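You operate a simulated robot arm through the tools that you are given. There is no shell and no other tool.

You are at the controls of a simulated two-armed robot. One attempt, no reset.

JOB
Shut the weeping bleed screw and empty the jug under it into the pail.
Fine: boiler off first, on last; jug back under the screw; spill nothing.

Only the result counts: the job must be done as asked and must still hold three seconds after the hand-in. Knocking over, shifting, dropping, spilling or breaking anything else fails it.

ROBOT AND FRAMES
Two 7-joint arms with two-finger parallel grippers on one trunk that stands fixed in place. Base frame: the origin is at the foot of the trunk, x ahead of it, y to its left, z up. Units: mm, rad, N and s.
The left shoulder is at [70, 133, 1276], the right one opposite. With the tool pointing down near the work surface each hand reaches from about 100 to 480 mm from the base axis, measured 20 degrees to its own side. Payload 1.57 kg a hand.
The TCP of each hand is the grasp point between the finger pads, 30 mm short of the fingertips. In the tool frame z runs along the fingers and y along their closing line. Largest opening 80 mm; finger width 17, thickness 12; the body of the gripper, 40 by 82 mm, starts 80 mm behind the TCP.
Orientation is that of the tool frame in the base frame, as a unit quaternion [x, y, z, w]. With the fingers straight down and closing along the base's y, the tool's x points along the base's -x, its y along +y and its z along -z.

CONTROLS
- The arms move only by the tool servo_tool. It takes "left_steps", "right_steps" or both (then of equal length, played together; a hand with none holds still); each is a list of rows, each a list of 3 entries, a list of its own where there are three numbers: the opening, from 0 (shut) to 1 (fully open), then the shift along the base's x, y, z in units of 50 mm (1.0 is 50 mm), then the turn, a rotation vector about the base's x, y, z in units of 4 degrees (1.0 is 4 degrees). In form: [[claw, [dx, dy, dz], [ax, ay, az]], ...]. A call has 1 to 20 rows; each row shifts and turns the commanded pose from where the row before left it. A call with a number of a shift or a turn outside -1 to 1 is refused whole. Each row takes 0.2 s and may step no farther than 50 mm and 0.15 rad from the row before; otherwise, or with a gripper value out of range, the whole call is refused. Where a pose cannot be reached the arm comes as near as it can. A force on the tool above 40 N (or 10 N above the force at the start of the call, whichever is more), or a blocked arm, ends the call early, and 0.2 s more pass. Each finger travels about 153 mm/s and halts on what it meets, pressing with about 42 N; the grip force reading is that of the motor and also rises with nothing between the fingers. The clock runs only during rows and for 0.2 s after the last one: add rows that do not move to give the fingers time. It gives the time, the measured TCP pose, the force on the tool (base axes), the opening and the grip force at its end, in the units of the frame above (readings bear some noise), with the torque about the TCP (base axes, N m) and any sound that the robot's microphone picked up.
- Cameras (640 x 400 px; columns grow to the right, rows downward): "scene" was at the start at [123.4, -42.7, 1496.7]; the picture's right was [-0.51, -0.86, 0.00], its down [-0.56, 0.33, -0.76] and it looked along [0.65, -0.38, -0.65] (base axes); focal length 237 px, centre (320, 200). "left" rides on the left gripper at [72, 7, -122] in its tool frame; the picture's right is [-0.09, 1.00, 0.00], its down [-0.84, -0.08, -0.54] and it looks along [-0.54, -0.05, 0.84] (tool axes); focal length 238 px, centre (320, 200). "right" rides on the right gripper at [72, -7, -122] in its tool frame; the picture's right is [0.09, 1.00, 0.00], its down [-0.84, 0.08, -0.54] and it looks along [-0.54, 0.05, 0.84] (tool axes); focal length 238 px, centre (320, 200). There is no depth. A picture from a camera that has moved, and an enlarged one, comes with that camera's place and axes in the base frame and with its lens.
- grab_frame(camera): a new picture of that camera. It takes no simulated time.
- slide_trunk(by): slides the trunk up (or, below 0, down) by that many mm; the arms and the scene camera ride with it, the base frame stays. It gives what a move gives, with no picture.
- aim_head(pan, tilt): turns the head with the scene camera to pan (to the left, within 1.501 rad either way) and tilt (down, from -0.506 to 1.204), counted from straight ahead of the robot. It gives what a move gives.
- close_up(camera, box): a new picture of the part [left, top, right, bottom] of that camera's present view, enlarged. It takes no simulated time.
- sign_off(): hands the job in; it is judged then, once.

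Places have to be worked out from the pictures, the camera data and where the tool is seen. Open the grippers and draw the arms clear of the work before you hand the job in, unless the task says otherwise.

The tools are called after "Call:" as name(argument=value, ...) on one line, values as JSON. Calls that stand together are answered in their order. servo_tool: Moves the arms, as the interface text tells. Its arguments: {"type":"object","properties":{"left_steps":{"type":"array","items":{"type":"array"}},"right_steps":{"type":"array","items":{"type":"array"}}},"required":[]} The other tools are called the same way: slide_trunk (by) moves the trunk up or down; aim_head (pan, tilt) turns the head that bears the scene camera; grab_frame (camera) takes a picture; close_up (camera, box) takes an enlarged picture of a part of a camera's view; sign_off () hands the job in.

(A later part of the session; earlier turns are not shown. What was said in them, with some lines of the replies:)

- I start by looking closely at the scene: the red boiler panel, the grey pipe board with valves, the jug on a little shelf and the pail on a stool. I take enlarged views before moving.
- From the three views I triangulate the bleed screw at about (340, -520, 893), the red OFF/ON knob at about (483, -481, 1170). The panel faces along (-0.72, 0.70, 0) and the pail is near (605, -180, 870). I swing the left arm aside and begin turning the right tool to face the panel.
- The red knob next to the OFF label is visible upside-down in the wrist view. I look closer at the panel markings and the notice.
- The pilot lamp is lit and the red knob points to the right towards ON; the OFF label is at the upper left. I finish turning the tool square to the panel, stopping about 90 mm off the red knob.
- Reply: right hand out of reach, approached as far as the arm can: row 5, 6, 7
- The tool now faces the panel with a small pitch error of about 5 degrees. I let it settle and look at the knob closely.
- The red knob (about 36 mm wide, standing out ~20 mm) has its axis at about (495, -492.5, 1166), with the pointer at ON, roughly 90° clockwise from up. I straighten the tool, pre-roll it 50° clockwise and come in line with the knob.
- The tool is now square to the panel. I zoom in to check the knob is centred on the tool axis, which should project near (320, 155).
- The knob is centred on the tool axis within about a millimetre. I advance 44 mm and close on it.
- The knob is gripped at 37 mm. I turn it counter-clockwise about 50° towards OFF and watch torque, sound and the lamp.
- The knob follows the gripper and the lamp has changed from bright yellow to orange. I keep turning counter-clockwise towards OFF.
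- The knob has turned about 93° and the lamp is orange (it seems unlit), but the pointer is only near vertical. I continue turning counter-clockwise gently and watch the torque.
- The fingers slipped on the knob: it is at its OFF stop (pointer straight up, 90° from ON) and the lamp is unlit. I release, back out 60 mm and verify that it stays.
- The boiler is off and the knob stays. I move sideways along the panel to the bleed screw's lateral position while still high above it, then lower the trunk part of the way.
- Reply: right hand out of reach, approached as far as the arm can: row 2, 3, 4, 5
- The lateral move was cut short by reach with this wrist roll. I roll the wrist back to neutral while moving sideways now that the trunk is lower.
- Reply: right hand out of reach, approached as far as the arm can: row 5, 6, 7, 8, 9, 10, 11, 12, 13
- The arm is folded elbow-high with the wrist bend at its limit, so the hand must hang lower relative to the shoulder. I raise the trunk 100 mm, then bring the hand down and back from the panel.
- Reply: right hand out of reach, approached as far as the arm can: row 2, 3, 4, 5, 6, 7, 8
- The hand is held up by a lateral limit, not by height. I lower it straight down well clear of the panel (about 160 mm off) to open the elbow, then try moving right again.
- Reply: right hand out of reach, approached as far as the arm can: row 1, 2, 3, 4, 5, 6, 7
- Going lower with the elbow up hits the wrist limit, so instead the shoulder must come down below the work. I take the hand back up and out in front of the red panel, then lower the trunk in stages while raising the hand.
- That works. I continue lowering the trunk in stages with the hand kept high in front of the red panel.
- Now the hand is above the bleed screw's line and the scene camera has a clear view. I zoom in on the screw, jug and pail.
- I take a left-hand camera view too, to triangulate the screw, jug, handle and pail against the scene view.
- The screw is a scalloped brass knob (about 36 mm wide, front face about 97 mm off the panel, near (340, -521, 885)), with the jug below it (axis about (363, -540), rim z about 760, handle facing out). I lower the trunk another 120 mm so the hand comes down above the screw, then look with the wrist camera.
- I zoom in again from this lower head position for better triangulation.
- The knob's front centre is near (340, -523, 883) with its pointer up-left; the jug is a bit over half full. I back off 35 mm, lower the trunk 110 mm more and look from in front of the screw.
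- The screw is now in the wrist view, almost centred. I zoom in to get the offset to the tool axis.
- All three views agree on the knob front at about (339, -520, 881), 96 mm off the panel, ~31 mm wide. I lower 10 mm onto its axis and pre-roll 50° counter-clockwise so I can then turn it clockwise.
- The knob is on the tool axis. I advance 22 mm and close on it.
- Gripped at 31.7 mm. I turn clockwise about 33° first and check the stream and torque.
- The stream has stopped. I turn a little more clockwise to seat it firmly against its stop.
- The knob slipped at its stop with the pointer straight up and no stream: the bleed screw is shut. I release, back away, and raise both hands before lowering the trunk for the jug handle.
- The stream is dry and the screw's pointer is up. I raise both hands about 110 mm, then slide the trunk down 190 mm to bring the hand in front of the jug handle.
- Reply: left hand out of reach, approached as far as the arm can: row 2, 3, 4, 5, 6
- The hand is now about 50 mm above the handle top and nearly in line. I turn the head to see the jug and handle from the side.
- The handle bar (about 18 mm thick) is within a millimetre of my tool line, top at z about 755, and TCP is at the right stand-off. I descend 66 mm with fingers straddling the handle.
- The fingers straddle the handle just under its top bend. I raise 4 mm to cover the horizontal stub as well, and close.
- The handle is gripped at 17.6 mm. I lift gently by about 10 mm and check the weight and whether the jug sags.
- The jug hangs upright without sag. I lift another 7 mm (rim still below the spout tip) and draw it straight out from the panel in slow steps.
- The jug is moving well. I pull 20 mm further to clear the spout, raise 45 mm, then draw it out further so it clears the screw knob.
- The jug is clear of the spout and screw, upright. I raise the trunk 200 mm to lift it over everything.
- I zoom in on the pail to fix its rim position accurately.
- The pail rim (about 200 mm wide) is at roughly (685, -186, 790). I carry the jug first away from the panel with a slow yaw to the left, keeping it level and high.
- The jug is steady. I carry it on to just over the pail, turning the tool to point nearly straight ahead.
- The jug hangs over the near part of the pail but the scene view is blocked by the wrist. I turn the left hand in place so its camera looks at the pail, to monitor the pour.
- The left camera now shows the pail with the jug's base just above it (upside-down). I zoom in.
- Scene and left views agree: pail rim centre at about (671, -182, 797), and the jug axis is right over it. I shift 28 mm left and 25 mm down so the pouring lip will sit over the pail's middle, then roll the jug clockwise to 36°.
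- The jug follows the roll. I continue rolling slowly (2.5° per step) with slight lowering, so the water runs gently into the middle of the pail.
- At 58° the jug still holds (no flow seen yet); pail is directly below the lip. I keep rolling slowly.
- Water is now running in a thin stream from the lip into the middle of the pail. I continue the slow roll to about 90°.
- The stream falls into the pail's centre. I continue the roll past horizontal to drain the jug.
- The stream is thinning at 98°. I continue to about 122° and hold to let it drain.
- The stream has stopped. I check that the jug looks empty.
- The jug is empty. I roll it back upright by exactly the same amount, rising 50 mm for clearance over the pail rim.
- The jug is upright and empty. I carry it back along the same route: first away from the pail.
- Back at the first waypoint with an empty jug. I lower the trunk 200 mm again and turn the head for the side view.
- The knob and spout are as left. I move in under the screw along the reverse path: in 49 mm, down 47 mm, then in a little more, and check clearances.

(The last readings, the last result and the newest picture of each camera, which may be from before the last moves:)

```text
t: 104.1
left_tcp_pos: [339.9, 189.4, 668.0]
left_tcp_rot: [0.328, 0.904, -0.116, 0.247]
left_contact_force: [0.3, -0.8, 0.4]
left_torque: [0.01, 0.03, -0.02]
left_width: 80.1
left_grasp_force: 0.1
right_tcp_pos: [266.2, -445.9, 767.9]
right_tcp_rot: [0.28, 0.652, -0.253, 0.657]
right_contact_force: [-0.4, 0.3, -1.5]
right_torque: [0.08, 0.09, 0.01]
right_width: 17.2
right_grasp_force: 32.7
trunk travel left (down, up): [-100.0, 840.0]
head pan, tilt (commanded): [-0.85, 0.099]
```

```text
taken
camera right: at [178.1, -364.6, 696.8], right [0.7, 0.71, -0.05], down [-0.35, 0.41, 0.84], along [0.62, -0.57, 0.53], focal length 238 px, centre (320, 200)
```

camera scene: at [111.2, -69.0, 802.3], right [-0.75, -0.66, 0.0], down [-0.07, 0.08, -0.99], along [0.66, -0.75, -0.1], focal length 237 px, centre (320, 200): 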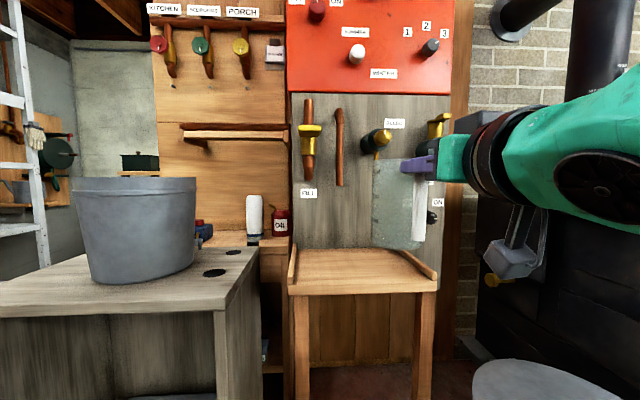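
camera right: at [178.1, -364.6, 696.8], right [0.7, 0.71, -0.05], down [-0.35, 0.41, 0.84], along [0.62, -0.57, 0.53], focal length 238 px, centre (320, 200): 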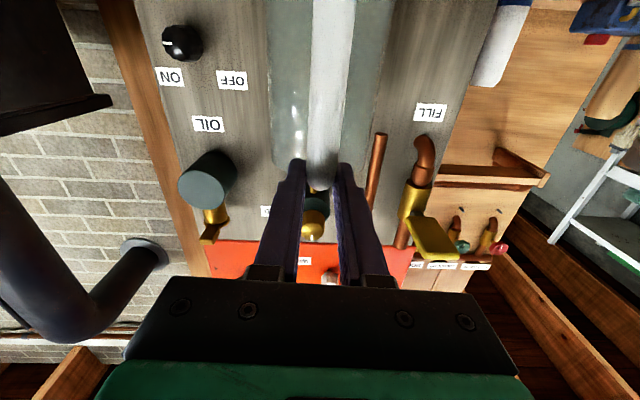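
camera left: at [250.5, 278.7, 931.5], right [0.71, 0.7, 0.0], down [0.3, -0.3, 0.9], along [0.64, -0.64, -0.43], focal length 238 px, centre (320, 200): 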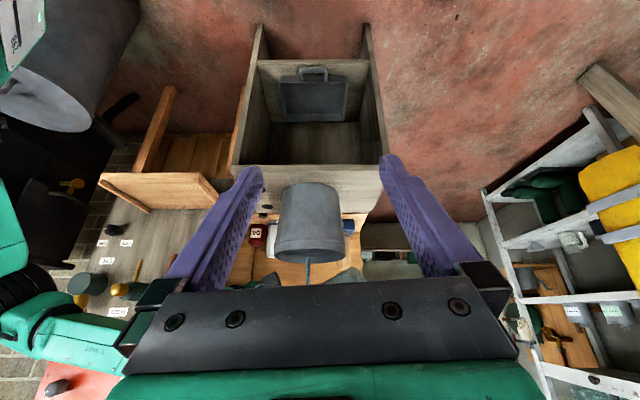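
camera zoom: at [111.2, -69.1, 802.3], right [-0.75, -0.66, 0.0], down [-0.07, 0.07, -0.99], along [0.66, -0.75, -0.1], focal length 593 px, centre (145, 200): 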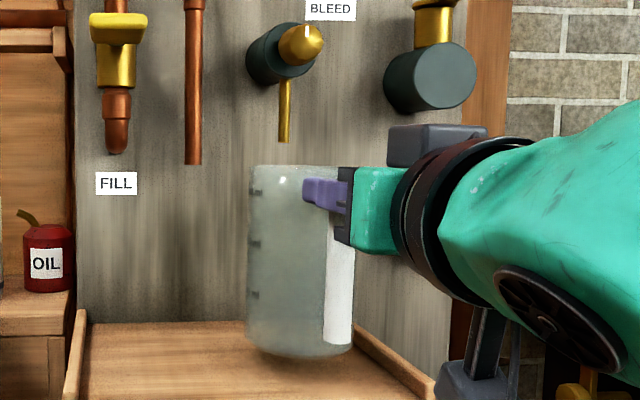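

Rim is below the spout tip with room. I slide the jug in the last 52 mm under the spout, then lower it in small steps to the shelf.

Call:
servo_tool(right_steps=[[0, [0.13, -0.125, 0], [0, 0, 0]], [0, [0.16, -0.155, 0], [0, 0, 0]], [0, [0.16, -0.155, 0], [0, 0, 0]], [0, [0.16, -0.155, 0], [0, 0, 0]], [0, [0.13, -0.125, 0], [0, 0, 0]], [0, [0, 0, 0], [0, 0, 0]], [0, [0, 0, -0.08], [0, 0, 0]], [0, [0, 0, -0.08], [0, 0, 0]], [0, [0, 0, -0.06], [0, 0, 0]], [0, [0, 0, 0], [0, 0, 0]]])

Call:
close_up(camera="scene", box=[300, 150, 460, 270])

Call:
close_up(camera="right", box=[220, 60, 420, 260])

```text
t: 106.3
left_tcp_pos: [338.4, 188.8, 667.8]
left_tcp_rot: [0.328, 0.904, -0.116, 0.247]
left_contact_force: [0.3, -0.2, 0.4]
left_torque: [0.0, 0.02, 0.0]
left_width: 80.2
left_grasp_force: 0.0
right_tcp_pos: [304.2, -484.0, 755.7]
right_tcp_rot: [0.281, 0.652, -0.254, 0.657]
right_contact_force: [0.2, 0.1, -1.2]
right_torque: [0.08, 0.07, -0.01]
right_width: 17.2
right_grasp_force: 32.1
trunk travel left (down, up): [-100.0, 840.0]
head pan, tilt (commanded): [-0.85, 0.099]
```

```text
3.33 times, centred on (380, 210) of scene
camera zoom: at [111.2, -69.1, 802.3], right [-0.75, -0.66, 0.0], down [-0.07, 0.07, -0.99], along [0.66, -0.75, -0.1], focal length 791 px, centre (120, 167)
```

zoom: 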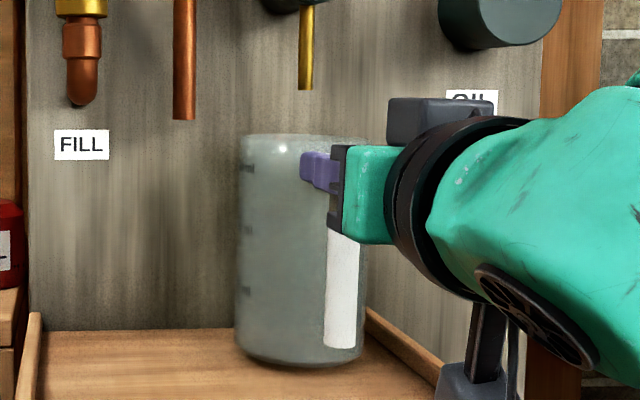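

```text
2.00 times, centred on (320, 160) of right
camera zoom: at [215.1, -400.9, 684.7], right [0.7, 0.71, -0.05], down [-0.35, 0.41, 0.84], along [0.62, -0.57, 0.53], focal length 477 px, centre (320, 280)
```

zoom: 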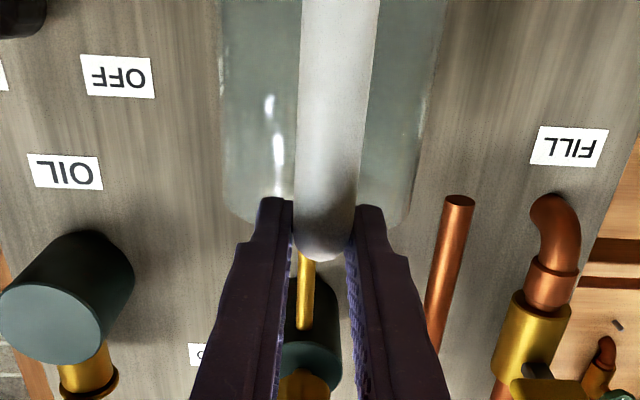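

The jug is about 5 mm above the shelf at its original place. I lower in small steps until contact is felt.

Call:
servo_tool(right_steps=[[0, [0, 0, -0.03], [0, 0, 0]], [0, [0, 0, -0.03], [0, 0, 0]], [0, [0, 0, -0.03], [0, 0, 0]], [0, [0, 0, 0], [0, 0, 0]]])

Call:
close_up(camera="scene", box=[300, 150, 460, 270])

```text
t: 107.3
left_tcp_pos: [338.6, 189.0, 667.4]
left_tcp_rot: [0.328, 0.904, -0.117, 0.247]
left_contact_force: [-0.5, 0.1, -0.5]
left_torque: [-0.03, -0.04, 0.0]
left_width: 80.1
left_grasp_force: 0.1
right_tcp_pos: [303.4, -481.9, 750.9]
right_tcp_rot: [0.281, 0.652, -0.254, 0.657]
right_contact_force: [-0.3, -0.1, -0.9]
right_torque: [0.09, 0.06, 0.04]
right_width: 17.4
right_grasp_force: 32.5
trunk travel left (down, up): [-100.0, 840.0]
head pan, tilt (commanded): [-0.85, 0.099]
```

```text
3.33 times, centred on (380, 210) of scene
camera zoom: at [111.2, -69.1, 802.3], right [-0.75, -0.66, 0.0], down [-0.07, 0.07, -0.99], along [0.66, -0.75, -0.1], focal length 791 px, centre (120, 167)
```

zoom: 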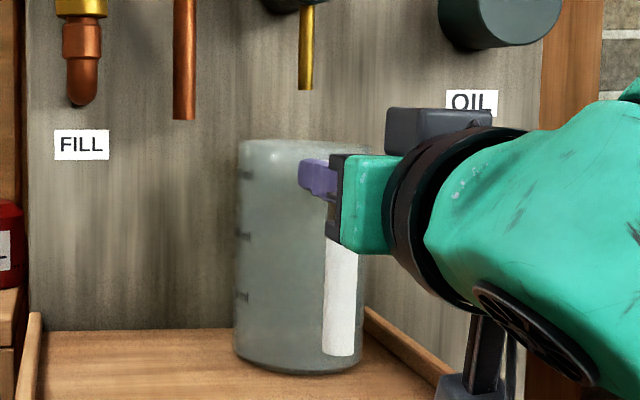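

Nearly down: about 1–2 mm to go. I lower two more millimetres and check the force.

Call:
servo_tool(right_steps=[[0, [0, 0, -0.02], [0, 0, 0]], [0, [0, 0, -0.02], [0, 0, 0]], [0, [0, 0, 0], [0, 0, 0]]])

Call:
close_up(camera="scene", box=[300, 150, 460, 270])

```text
t: 108.1
left_tcp_pos: [338.6, 190.3, 668.0]
left_tcp_rot: [0.328, 0.904, -0.116, 0.248]
left_contact_force: [0.6, 0.2, 0.0]
left_torque: [0.01, -0.01, 0.01]
left_width: 80.2
left_grasp_force: 0.0
right_tcp_pos: [304.3, -481.1, 750.6]
right_tcp_rot: [0.281, 0.651, -0.255, 0.657]
right_contact_force: [0.7, -0.3, 0.8]
right_torque: [-0.17, -0.09, 0.06]
right_width: 17.2
right_grasp_force: 32.4
trunk travel left (down, up): [-100.0, 840.0]
head pan, tilt (commanded): [-0.85, 0.099]
```

```text
3.33 times, centred on (380, 210) of scene
camera zoom: at [111.1, -68.8, 802.4], right [-0.75, -0.66, 0.0], down [-0.07, 0.07, -1.0], along [0.66, -0.75, -0.1], focal length 791 px, centre (120, 167)
```

zoom: 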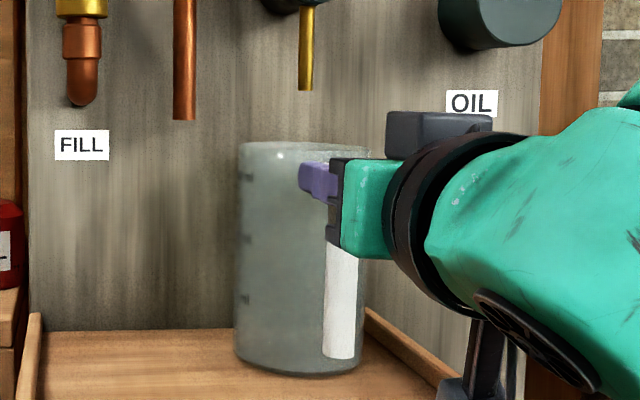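

The load has transferred to the shelf (force sign flipped) and the jug stands where it was. I open the fingers and rise straight up off the handle.

Call:
servo_tool(right_steps=[[0.35, [0, 0, 0], [0, 0, 0]], [1, [0, 0, 0], [0, 0, 0]], [1, [0, 0, 0], [0, 0, 0]], [1, [0, 0, 0.2], [0, 0, 0]], [1, [0, 0, 0.33], [0, 0, 0]], [1, [0, 0, 0.33], [0, 0, 0]], [1, [0, 0, 0.33], [0, 0, 0]], [1, [0, 0, 0.2], [0, 0, 0]], [1, [0, 0, 0], [0, 0, 0]]])

Call:
grab_frame(camera="scene")

Call:
close_up(camera="scene", box=[300, 150, 460, 270])

Call:
grab_frame(camera="right")

```text
t: 110.1
left_tcp_pos: [338.4, 188.8, 666.0]
left_tcp_rot: [0.329, 0.904, -0.117, 0.248]
left_contact_force: [0.7, 0.4, 0.4]
left_torque: [0.01, -0.02, 0.02]
left_width: 79.9
left_grasp_force: 0.1
right_tcp_pos: [303.7, -482.9, 818.7]
right_tcp_rot: [0.282, 0.651, -0.255, 0.657]
right_contact_force: [0.4, 0.5, -0.7]
right_torque: [-0.02, -0.03, 0.01]
right_width: 80.0
right_grasp_force: 0.1
trunk travel left (down, up): [-100.0, 840.0]
head pan, tilt (commanded): [-0.85, 0.099]
```

```text
taken
camera scene: at [111.1, -68.9, 802.4], right [-0.75, -0.66, 0.0], down [-0.07, 0.07, -1.0], along [0.66, -0.75, -0.1], focal length 237 px, centre (320, 200)
```

scene: 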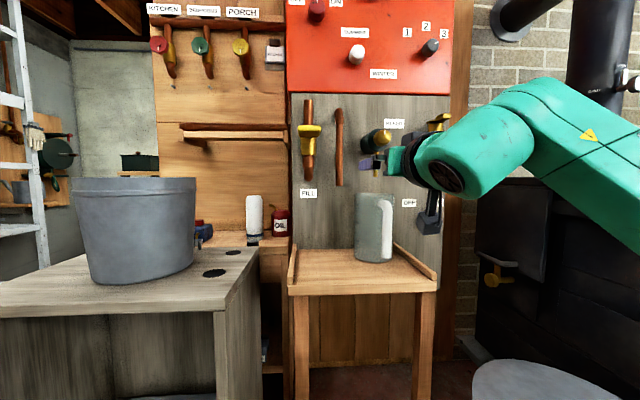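

```text
3.33 times, centred on (380, 210) of scene
camera zoom: at [111.1, -68.9, 802.4], right [-0.75, -0.66, 0.0], down [-0.07, 0.07, -1.0], along [0.66, -0.75, -0.1], focal length 791 px, centre (120, 167)
```

zoom: 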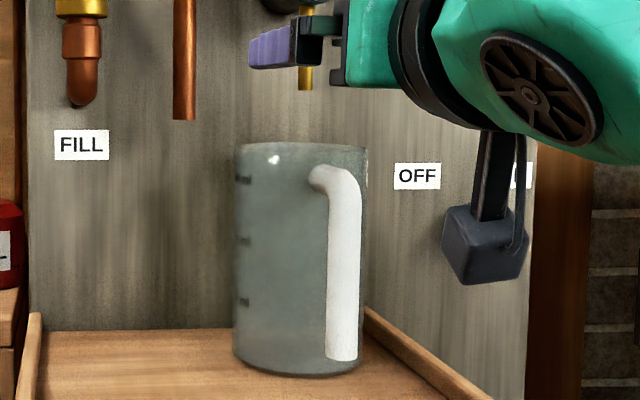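

```text
taken
camera right: at [215.1, -400.2, 748.9], right [0.7, 0.71, -0.05], down [-0.35, 0.41, 0.84], along [0.62, -0.57, 0.54], focal length 238 px, centre (320, 200)
```

right: 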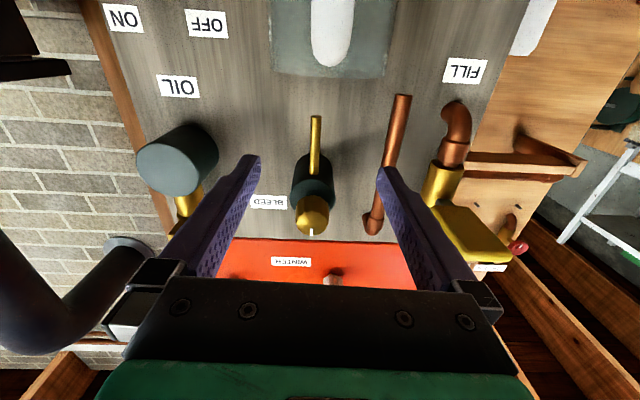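

The jug stands upright and empty under the spout, and the screw stays shut with no drip. Now I back off slightly and raise the trunk 380 mm towards the boiler knob.

Call:
servo_tool(right_steps=[[1, [-0.2, 0.194, 0], [0, 0, 0]], [1, [-0.2, 0.194, 0], [0, 0, 0]], [1, [0, 0, 0], [0, 0, 0]]])

Call:
slide_trunk(by=380)

Call:
aim_head(pan=-0.75, tilt=0.35)

Call:
grab_frame(camera="scene")

Call:
grab_frame(camera="right")

```text
t: 110.9
left_tcp_pos: [339.3, 189.7, 666.8]
left_tcp_rot: [0.328, 0.904, -0.116, 0.248]
left_contact_force: [0.1, 0.4, -0.1]
left_torque: [-0.03, 0.02, 0.01]
left_width: 80.1
left_grasp_force: 0.1
right_tcp_pos: [282.8, -462.6, 817.9]
right_tcp_rot: [0.282, 0.651, -0.254, 0.657]
right_contact_force: [0.4, -0.9, -0.1]
right_torque: [0.02, 0.0, -0.01]
right_width: 79.8
right_grasp_force: 0.1
trunk travel left (down, up): [-100.0, 840.0]
head pan, tilt (commanded): [-0.85, 0.099]
```

```text
t: 114.6
left_tcp_pos: [339.9, 189.5, 1046.3]
left_tcp_rot: [0.328, 0.904, -0.116, 0.249]
left_contact_force: [-0.2, 0.9, -0.5]
left_torque: [-0.01, -0.02, 0.02]
left_width: 80.0
left_grasp_force: 0.1
right_tcp_pos: [282.1, -463.4, 1199.1]
right_tcp_rot: [0.28, 0.652, -0.254, 0.657]
right_contact_force: [-0.2, 0.3, 0.2]
right_torque: [0.01, -0.01, -0.01]
right_width: 79.7
right_grasp_force: 0.1
trunk travel left (down, up): [-480.0, 460.0]
head pan, tilt (commanded): [-0.85, 0.099]
```

```text
t: 115.4
left_tcp_pos: [338.6, 189.8, 1047.2]
left_tcp_rot: [0.328, 0.904, -0.117, 0.249]
left_contact_force: [-1.1, 0.5, 0.8]
left_torque: [0.0, 0.0, -0.01]
left_width: 79.9
left_grasp_force: 0.1
right_tcp_pos: [281.6, -462.9, 1199.3]
right_tcp_rot: [0.281, 0.652, -0.254, 0.657]
right_contact_force: [-1.1, 1.1, -0.6]
right_torque: [-0.01, -0.02, -0.03]
right_width: 80.2
right_grasp_force: 0.1
trunk travel left (down, up): [-480.0, 460.0]
head pan, tilt (commanded): [-0.75, 0.351]
```

```text
taken
camera scene: at [118.4, -63.3, 1159.0], right [-0.68, -0.73, 0.0], down [-0.25, 0.23, -0.94], along [0.69, -0.64, -0.34], focal length 237 px, centre (320, 200)
```

scene: 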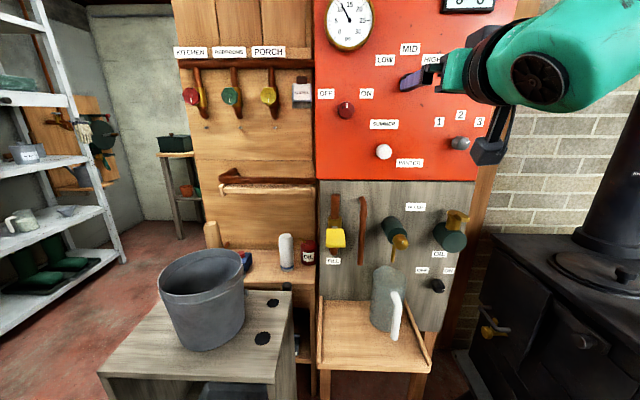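

```text
taken
camera right: at [193.7, -380.3, 1127.9], right [0.7, 0.71, -0.05], down [-0.35, 0.41, 0.84], along [0.62, -0.57, 0.54], focal length 238 px, centre (320, 200)
```

right: 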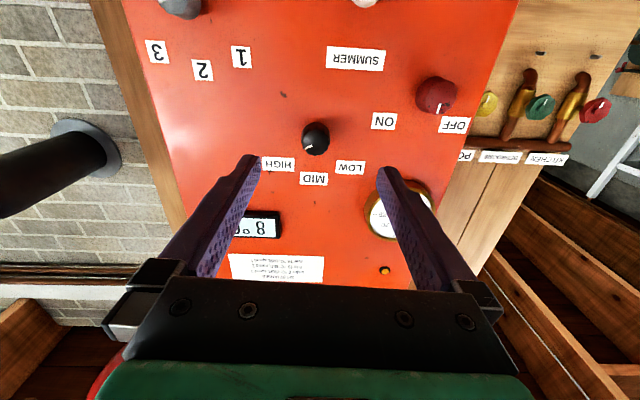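

The overview shows everything in place and the boiler lamp still unlit. I move in front of the red knob while pre-rolling 49° counter-clockwise.

Call:
servo_tool(right_steps=[[1, [0.312, 0.052, -0.067], [-0.985, 0.955, 0]], [1, [0.312, 0.052, -0.067], [-0.985, 0.955, 0]], [1, [0.312, 0.052, -0.067], [-0.985, 0.955, 0]], [1, [0.312, 0.052, -0.067], [-0.985, 0.955, 0]], [1, [0.312, 0.052, -0.067], [-0.985, 0.955, 0]], [1, [0.312, 0.052, -0.067], [-0.985, 0.955, 0]], [1, [0.312, 0.052, -0.067], [-0.985, 0.955, 0]], [1, [0.312, 0.052, -0.067], [-0.985, 0.955, 0]], [1, [0.312, 0.052, -0.067], [-0.985, 0.955, 0]], [1, [0.312, 0.052, -0.067], [0, 0, 0]], [1, [0, 0, 0], [0, 0, 0]]])

Call:
close_up(camera="right", box=[240, 100, 400, 200])

Call:
grab_frame(camera="right")

```text
t: 117.8
left_tcp_pos: [338.4, 188.7, 1047.6]
left_tcp_rot: [0.328, 0.904, -0.116, 0.248]
left_contact_force: [-0.4, 0.6, 0.1]
left_torque: [0.02, 0.01, -0.02]
left_width: 79.9
left_grasp_force: 0.1
right_tcp_pos: [438.1, -435.4, 1165.0]
right_tcp_rot: [-0.015, 0.707, -0.508, 0.492]
right_contact_force: [-0.9, 0.1, 0.3]
right_torque: [-0.01, -0.03, 0.0]
right_width: 79.9
right_grasp_force: 0.1
trunk travel left (down, up): [-480.0, 460.0]
head pan, tilt (commanded): [-0.75, 0.351]
```

```text
4.00 times, centred on (320, 150) of right
camera zoom: at [312.8, -391.2, 1121.6], right [0.43, 0.43, -0.79], down [0.08, 0.86, 0.51], along [0.9, -0.28, 0.33], focal length 953 px, centre (320, 400)
```

zoom: 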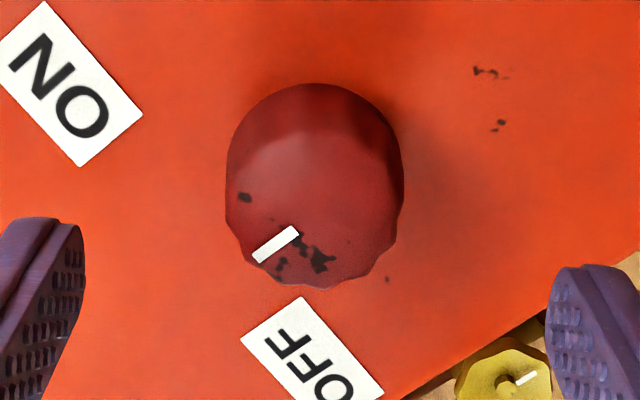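

```text
taken
camera right: at [312.8, -391.2, 1121.6], right [0.43, 0.43, -0.79], down [0.08, 0.86, 0.51], along [0.9, -0.28, 0.33], focal length 238 px, centre (320, 200)
```

right: 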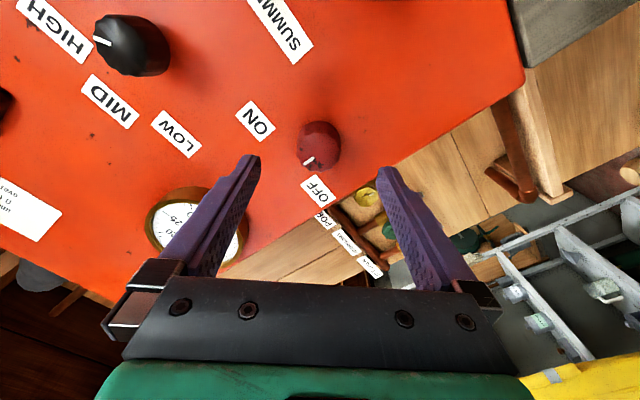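

The knob is on axis within about a millimetre, pointer still at OFF. I advance 48 mm and close on it.

Call:
servo_tool(right_steps=[[1, [0.17, -0.17, 0.004], [0, 0, 0]], [1, [0.17, -0.17, 0.004], [0, 0, 0]], [1, [0.17, -0.17, 0.004], [0, 0, 0]], [1, [0.16, -0.16, 0.004], [0, 0, 0]], [1, [0, 0, 0], [0, 0, 0]], [0, [0, 0, 0], [0, 0, 0]], [0, [0, 0, 0], [0, 0, 0]], [0, [0, 0, 0], [0, 0, 0]]])

Call:
close_up(camera="right", box=[200, 80, 440, 230])

```text
t: 119.6
left_tcp_pos: [339.2, 189.2, 1047.3]
left_tcp_rot: [0.328, 0.904, -0.117, 0.248]
left_contact_force: [0.3, -0.3, -0.7]
left_torque: [0.03, -0.02, 0.0]
left_width: 79.8
left_grasp_force: 0.1
right_tcp_pos: [471.8, -468.8, 1167.6]
right_tcp_rot: [-0.016, 0.707, -0.507, 0.492]
right_contact_force: [-1.6, 2.7, -6.2]
right_torque: [-0.43, -0.57, -0.13]
right_width: 37.4
right_grasp_force: 43.6
trunk travel left (down, up): [-480.0, 460.0]
head pan, tilt (commanded): [-0.75, 0.351]
```

```text
2.67 times, centred on (320, 155) of right
camera zoom: at [346.4, -424.7, 1123.5], right [0.43, 0.43, -0.79], down [0.08, 0.85, 0.51], along [0.9, -0.28, 0.33], focal length 636 px, centre (320, 320)
```

zoom: 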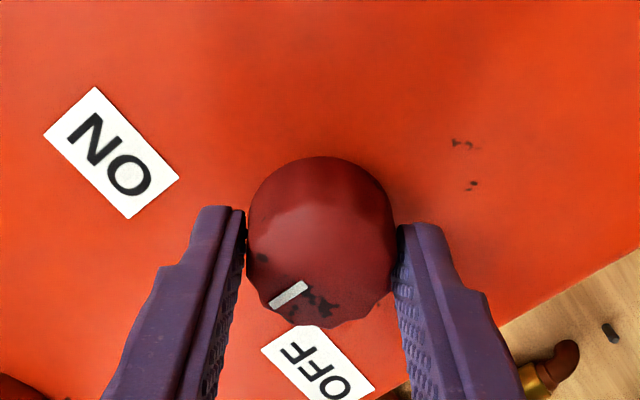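

Gripped at 37 mm. I turn clockwise about 49° first, then the rest to ON.

Call:
servo_tool(right_steps=[[0, [0, 0, 0], [0.985, -0.955, 0]], [0, [0, 0, 0], [0.985, -0.955, 0]], [0, [0, 0, 0], [0.985, -0.955, 0]], [0, [0, 0, 0], [0.985, -0.955, 0]], [0, [0, 0, 0], [0.985, -0.955, 0]], [0, [0, 0, 0], [0.985, -0.955, 0]], [0, [0, 0, 0], [0.985, -0.955, 0]], [0, [0, 0, 0], [0.985, -0.955, 0]], [0, [0, 0, 0], [0.985, -0.955, 0]]])

Call:
servo_tool(right_steps=[[0, [0, 0, 0], [0.985, -0.955, 0]], [0, [0, 0, 0], [0.985, -0.955, 0]], [0, [0, 0, 0], [0.985, -0.955, 0]], [0, [0, 0, 0], [0.985, -0.955, 0]], [0, [0, 0, 0], [0.985, -0.955, 0]], [0, [0, 0, 0], [0.985, -0.955, 0]], [0, [0, 0, 0], [0.985, -0.955, 0]], [0, [0, 0, 0], [0.985, -0.955, 0]]])

Call:
close_up(camera="right", box=[200, 80, 440, 230])

Call:
grab_frame(camera="right")

```text
t: 121.6
left_tcp_pos: [337.5, 189.3, 1048.2]
left_tcp_rot: [0.328, 0.904, -0.117, 0.248]
left_contact_force: [-0.4, 0.1, -0.8]
left_torque: [0.0, -0.03, 0.04]
left_width: 80.0
left_grasp_force: 0.0
right_tcp_pos: [470.8, -471.4, 1168.2]
right_tcp_rot: [0.282, 0.65, -0.253, 0.659]
right_contact_force: [8.0, -7.5, 19.4]
right_torque: [-0.63, -0.64, -0.89]
right_width: 37.5
right_grasp_force: 43.6
trunk travel left (down, up): [-480.0, 460.0]
head pan, tilt (commanded): [-0.75, 0.351]
```

```text
t: 123.4
left_tcp_pos: [336.7, 188.4, 1047.9]
left_tcp_rot: [0.328, 0.903, -0.117, 0.249]
left_contact_force: [0.5, -0.9, -0.2]
left_torque: [0.03, 0.0, -0.02]
left_width: 80.2
left_grasp_force: 0.0
right_tcp_pos: [470.2, -469.8, 1164.6]
right_tcp_rot: [0.504, 0.502, 0.014, 0.703]
right_contact_force: [-6.2, -0.2, 0.8]
right_torque: [-0.26, -0.31, -0.8]
right_width: 36.7
right_grasp_force: 43.4
trunk travel left (down, up): [-480.0, 460.0]
head pan, tilt (commanded): [-0.75, 0.351]
```

```text
2.67 times, centred on (320, 155) of right
camera zoom: at [416.6, -351.4, 1112.2], right [0.53, 0.54, 0.66], down [-0.77, -0.02, 0.64], along [0.36, -0.84, 0.4], focal length 636 px, centre (320, 320)
```

zoom: 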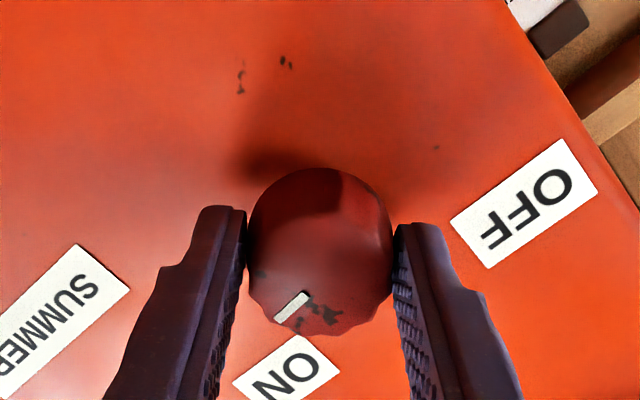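

```text
taken
camera right: at [416.6, -351.4, 1112.2], right [0.53, 0.54, 0.66], down [-0.77, -0.02, 0.64], along [0.36, -0.84, 0.4], focal length 238 px, centre (320, 200)
```

right: 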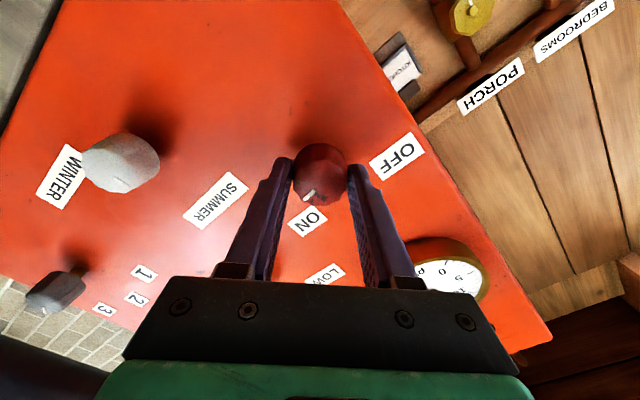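

The pointer is back where it was at the start (ON, 90° clockwise). I look at the lamp to confirm.

Call:
aim_head(pan=-0.7, tilt=-0.05)

Call:
grab_frame(camera="scene")

```text
t: 124.2
left_tcp_pos: [337.4, 190.4, 1048.4]
left_tcp_rot: [0.328, 0.904, -0.116, 0.249]
left_contact_force: [0.8, -0.9, 0.0]
left_torque: [0.01, 0.0, -0.03]
left_width: 80.1
left_grasp_force: 0.1
right_tcp_pos: [470.4, -469.9, 1165.5]
right_tcp_rot: [0.503, 0.503, 0.012, 0.703]
right_contact_force: [-12.5, 6.1, -9.3]
right_torque: [0.5, 0.46, -0.61]
right_width: 36.7
right_grasp_force: 43.5
trunk travel left (down, up): [-480.0, 460.0]
head pan, tilt (commanded): [-0.7, -0.051]
```

```text
taken
camera scene: at [115.8, -56.5, 1196.0], right [-0.64, -0.77, 0.0], down [0.04, -0.03, -1.0], along [0.76, -0.64, 0.05], focal length 237 px, centre (320, 200)
```

scene: 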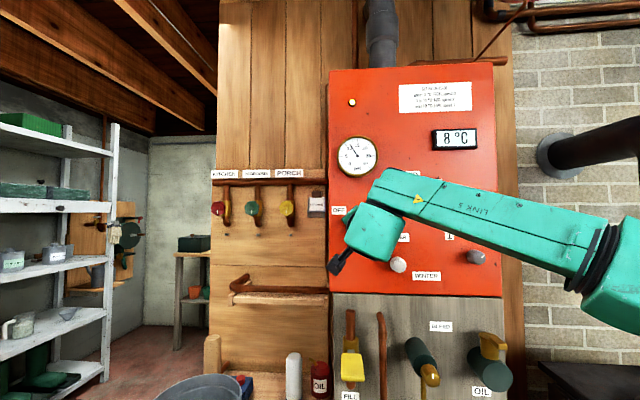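

I zoom in on the lamp.

Call:
close_up(camera="scene", box=[320, 70, 500, 190])

```text
3.33 times, centred on (410, 130) of scene
camera zoom: at [115.8, -56.5, 1196.0], right [-0.64, -0.77, 0.0], down [0.04, -0.03, -1.0], along [0.76, -0.64, 0.05], focal length 791 px, centre (20, 433)
```

zoom: 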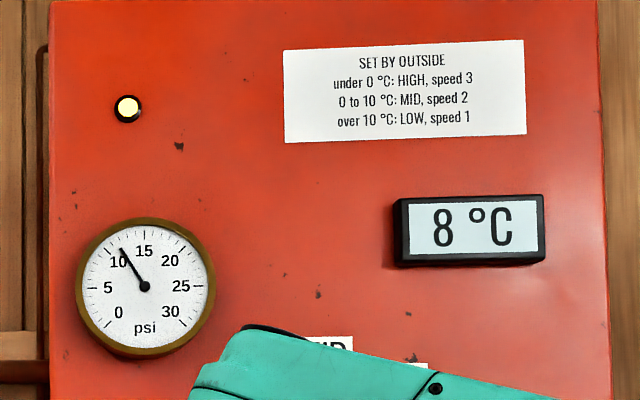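

The lamp is bright again: boiler on. I press the knob a touch further to be sure it sits at its ON stop, then release and back off.

Call:
servo_tool(right_steps=[[0, [0, 0, 0], [0.985, -0.955, 0]], [0, [0, 0, 0], [0, 0, 0]], [1, [0, 0, 0], [0, 0, 0]], [1, [0, 0, 0], [0, 0, 0]], [1, [-0.28, 0.28, 0], [0, 0, 0]], [1, [-0.28, 0.28, 0], [0, 0, 0]], [1, [-0.28, 0.28, 0], [0, 0, 0]], [1, [0, 0, 0], [0, 0, 0]]])

Call:
close_up(camera="right", box=[200, 60, 440, 210])

Call:
close_up(camera="scene", box=[320, 70, 500, 190])

```text
t: 126.0
left_tcp_pos: [338.6, 190.1, 1048.3]
left_tcp_rot: [0.329, 0.904, -0.116, 0.248]
left_contact_force: [0.6, -0.6, -0.5]
left_torque: [0.0, 0.0, 0.01]
left_width: 80.1
left_grasp_force: 0.1
right_tcp_pos: [428.7, -427.6, 1163.5]
right_tcp_rot: [0.526, 0.478, 0.046, 0.702]
right_contact_force: [0.0, 0.0, 0.0]
right_torque: [0.03, 0.02, -0.01]
right_width: 80.2
right_grasp_force: 0.0
trunk travel left (down, up): [-480.0, 460.0]
head pan, tilt (commanded): [-0.7, -0.051]
```

```text
2.67 times, centred on (320, 135) of right
camera zoom: at [377.7, -305.5, 1115.3], right [0.48, 0.49, 0.72], down [-0.81, -0.06, 0.59], along [0.34, -0.87, 0.37], focal length 636 px, centre (320, 373)
```

zoom: 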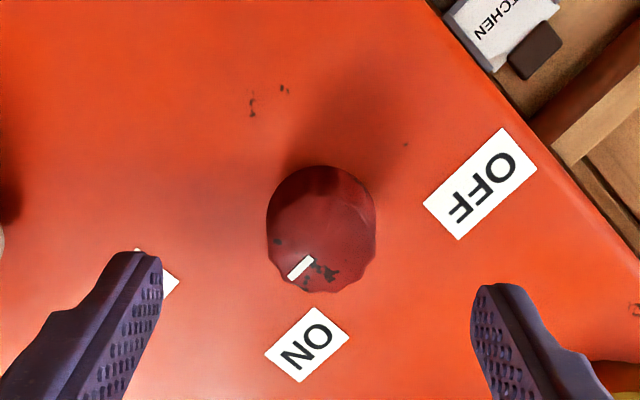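

```text
3.33 times, centred on (410, 130) of scene
camera zoom: at [118.6, -57.1, 1195.9], right [-0.64, -0.77, 0.0], down [0.04, -0.03, -1.0], along [0.76, -0.64, 0.05], focal length 791 px, centre (20, 433)
```

zoom: 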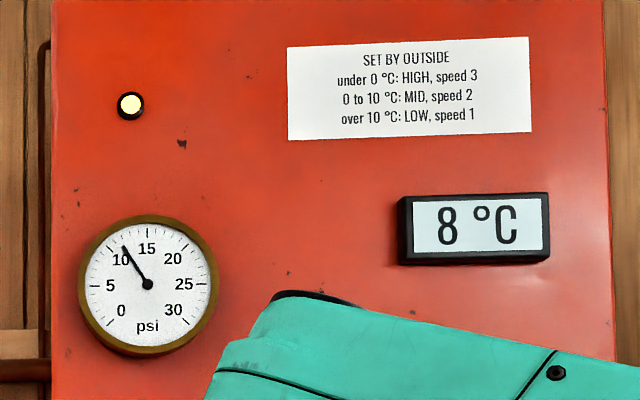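

The boiler is on with the knob at ON. I draw the right arm well clear of the panel and then check the whole scene.

Call:
servo_tool(right_steps=[[1, [-0.25, 0.3, 0.05], [0, 0, 0]], [1, [-0.35, 0.4, 0.05], [0, 0, 0]], [1, [-0.35, 0.4, 0.05], [0, 0, 0]], [1, [-0.35, 0.4, 0.05], [0, 0, 0]], [1, [-0.35, 0.4, 0.05], [0, 0, 0]], [1, [-0.25, 0.3, 0.05], [0, 0, 0]], [1, [0, 0, 0], [0, 0, 0]]])

Call:
aim_head(pan=-0.65, tilt=0.5)

Call:
grab_frame(camera="scene")

Call:
grab_frame(camera="right")

```text
t: 127.6
left_tcp_pos: [337.4, 188.7, 1048.2]
left_tcp_rot: [0.328, 0.904, -0.116, 0.248]
left_contact_force: [-0.2, 0.8, 0.5]
left_torque: [-0.03, 0.01, 0.01]
left_width: 80.0
left_grasp_force: 0.0
right_tcp_pos: [333.2, -317.9, 1180.5]
right_tcp_rot: [0.526, 0.477, 0.047, 0.703]
right_contact_force: [-0.1, 0.1, 0.4]
right_torque: [0.01, 0.0, 0.02]
right_width: 80.1
right_grasp_force: 0.1
trunk travel left (down, up): [-480.0, 460.0]
head pan, tilt (commanded): [-0.7, -0.051]
```

```text
t: 128.6
left_tcp_pos: [338.2, 189.0, 1047.0]
left_tcp_rot: [0.328, 0.904, -0.117, 0.249]
left_contact_force: [0.4, -0.6, 0.2]
left_torque: [-0.02, -0.03, 0.0]
left_width: 80.0
left_grasp_force: 0.0
right_tcp_pos: [335.6, -316.5, 1180.0]
right_tcp_rot: [0.526, 0.477, 0.047, 0.702]
right_contact_force: [-0.2, -0.3, 0.5]
right_torque: [0.01, -0.01, 0.01]
right_width: 79.8
right_grasp_force: 0.1
trunk travel left (down, up): [-480.0, 460.0]
head pan, tilt (commanded): [-0.649, 0.499]
```

```text
taken
camera scene: at [122.9, -54.8, 1145.4], right [-0.6, -0.8, 0.0], down [-0.38, 0.29, -0.88], along [0.7, -0.53, -0.48], focal length 237 px, centre (320, 200)
```

scene: 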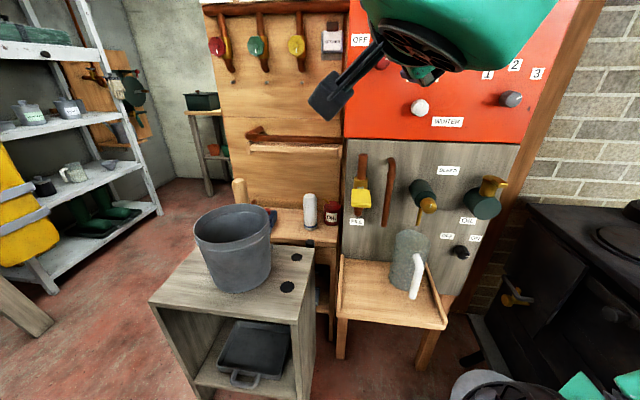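

```text
taken
camera right: at [284.0, -195.5, 1132.3], right [0.48, 0.49, 0.72], down [-0.81, -0.06, 0.59], along [0.33, -0.87, 0.37], focal length 238 px, centre (320, 200)
```

right: 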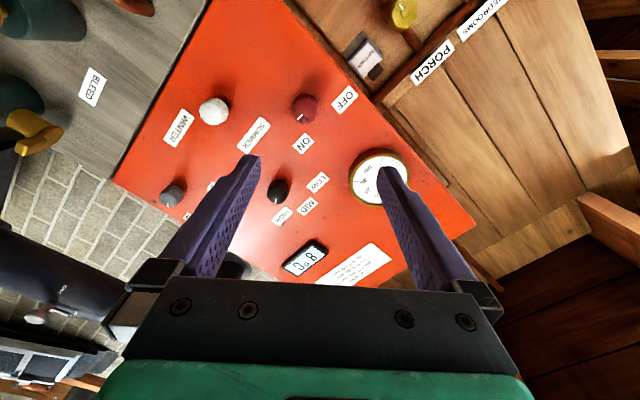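

I zoom in on the jug, screw and pail for a last check.

Call:
close_up(camera="scene", box=[340, 160, 500, 310])

Call:
close_up(camera="scene", box=[150, 180, 340, 310])

```text
2.67 times, centred on (420, 235) of scene
camera zoom: at [122.9, -54.8, 1145.4], right [-0.6, -0.8, 0.0], down [-0.38, 0.29, -0.88], along [0.7, -0.53, -0.48], focal length 633 px, centre (53, 107)
```

zoom: 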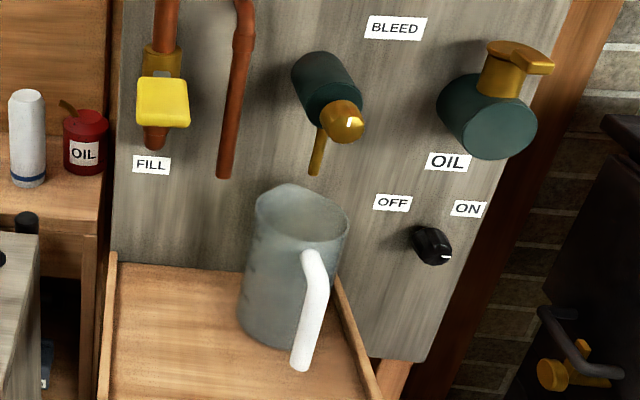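

```text
3.08 times, centred on (245, 245) of scene
camera zoom: at [122.9, -54.8, 1145.4], right [-0.6, -0.8, 0.0], down [-0.38, 0.29, -0.88], along [0.7, -0.53, -0.48], focal length 730 px, centre (551, 62)
```

zoom: 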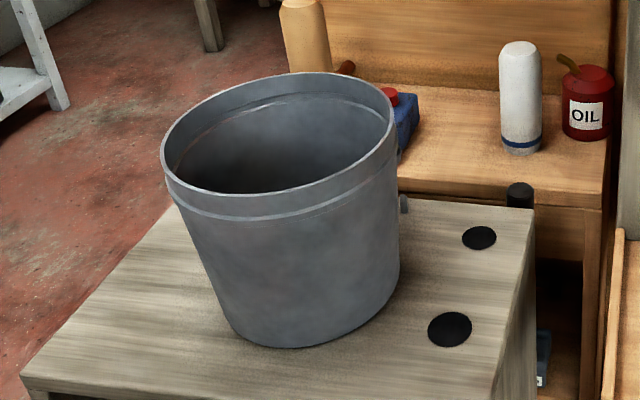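

No stream or drip at the spout, the jug is empty and upright under the screw, the pail is undisturbed, the boiler lamp is lit, and both arms are open and clear. I hand the job in.

Call:
sign_off()

```text
The job is handed in.
```

The bleed screw is shut, and the jug has been emptied into the pail and put back under the screw. I have handed the job in; no verdict has come back yet.

- **Boiler off first:** I turned the red knob to its OFF stop, and the lamp went dark before I touched anything else.
- **Bleed screw:** I turned it clockwise until it hit its stop. The stream stopped, and I saw no drip in the last close-up.
- **Jug:** It poured into the middle of the pail with no spill that I could see. It now stands empty and upright on the shelf, within a couple of millimetres of where it started.
- **Boiler on last:** The red knob is back at ON, its starting position, and the lamp is lit.
- **Hand-in state:** Both grippers are open and both arms are clear of the work.

The pressure gauge reads about 11 psi, slightly lower than the roughly 12 psi at the start. I left the FILL valve, the other knobs and the temperature settings alone because the job didn't ask for them.
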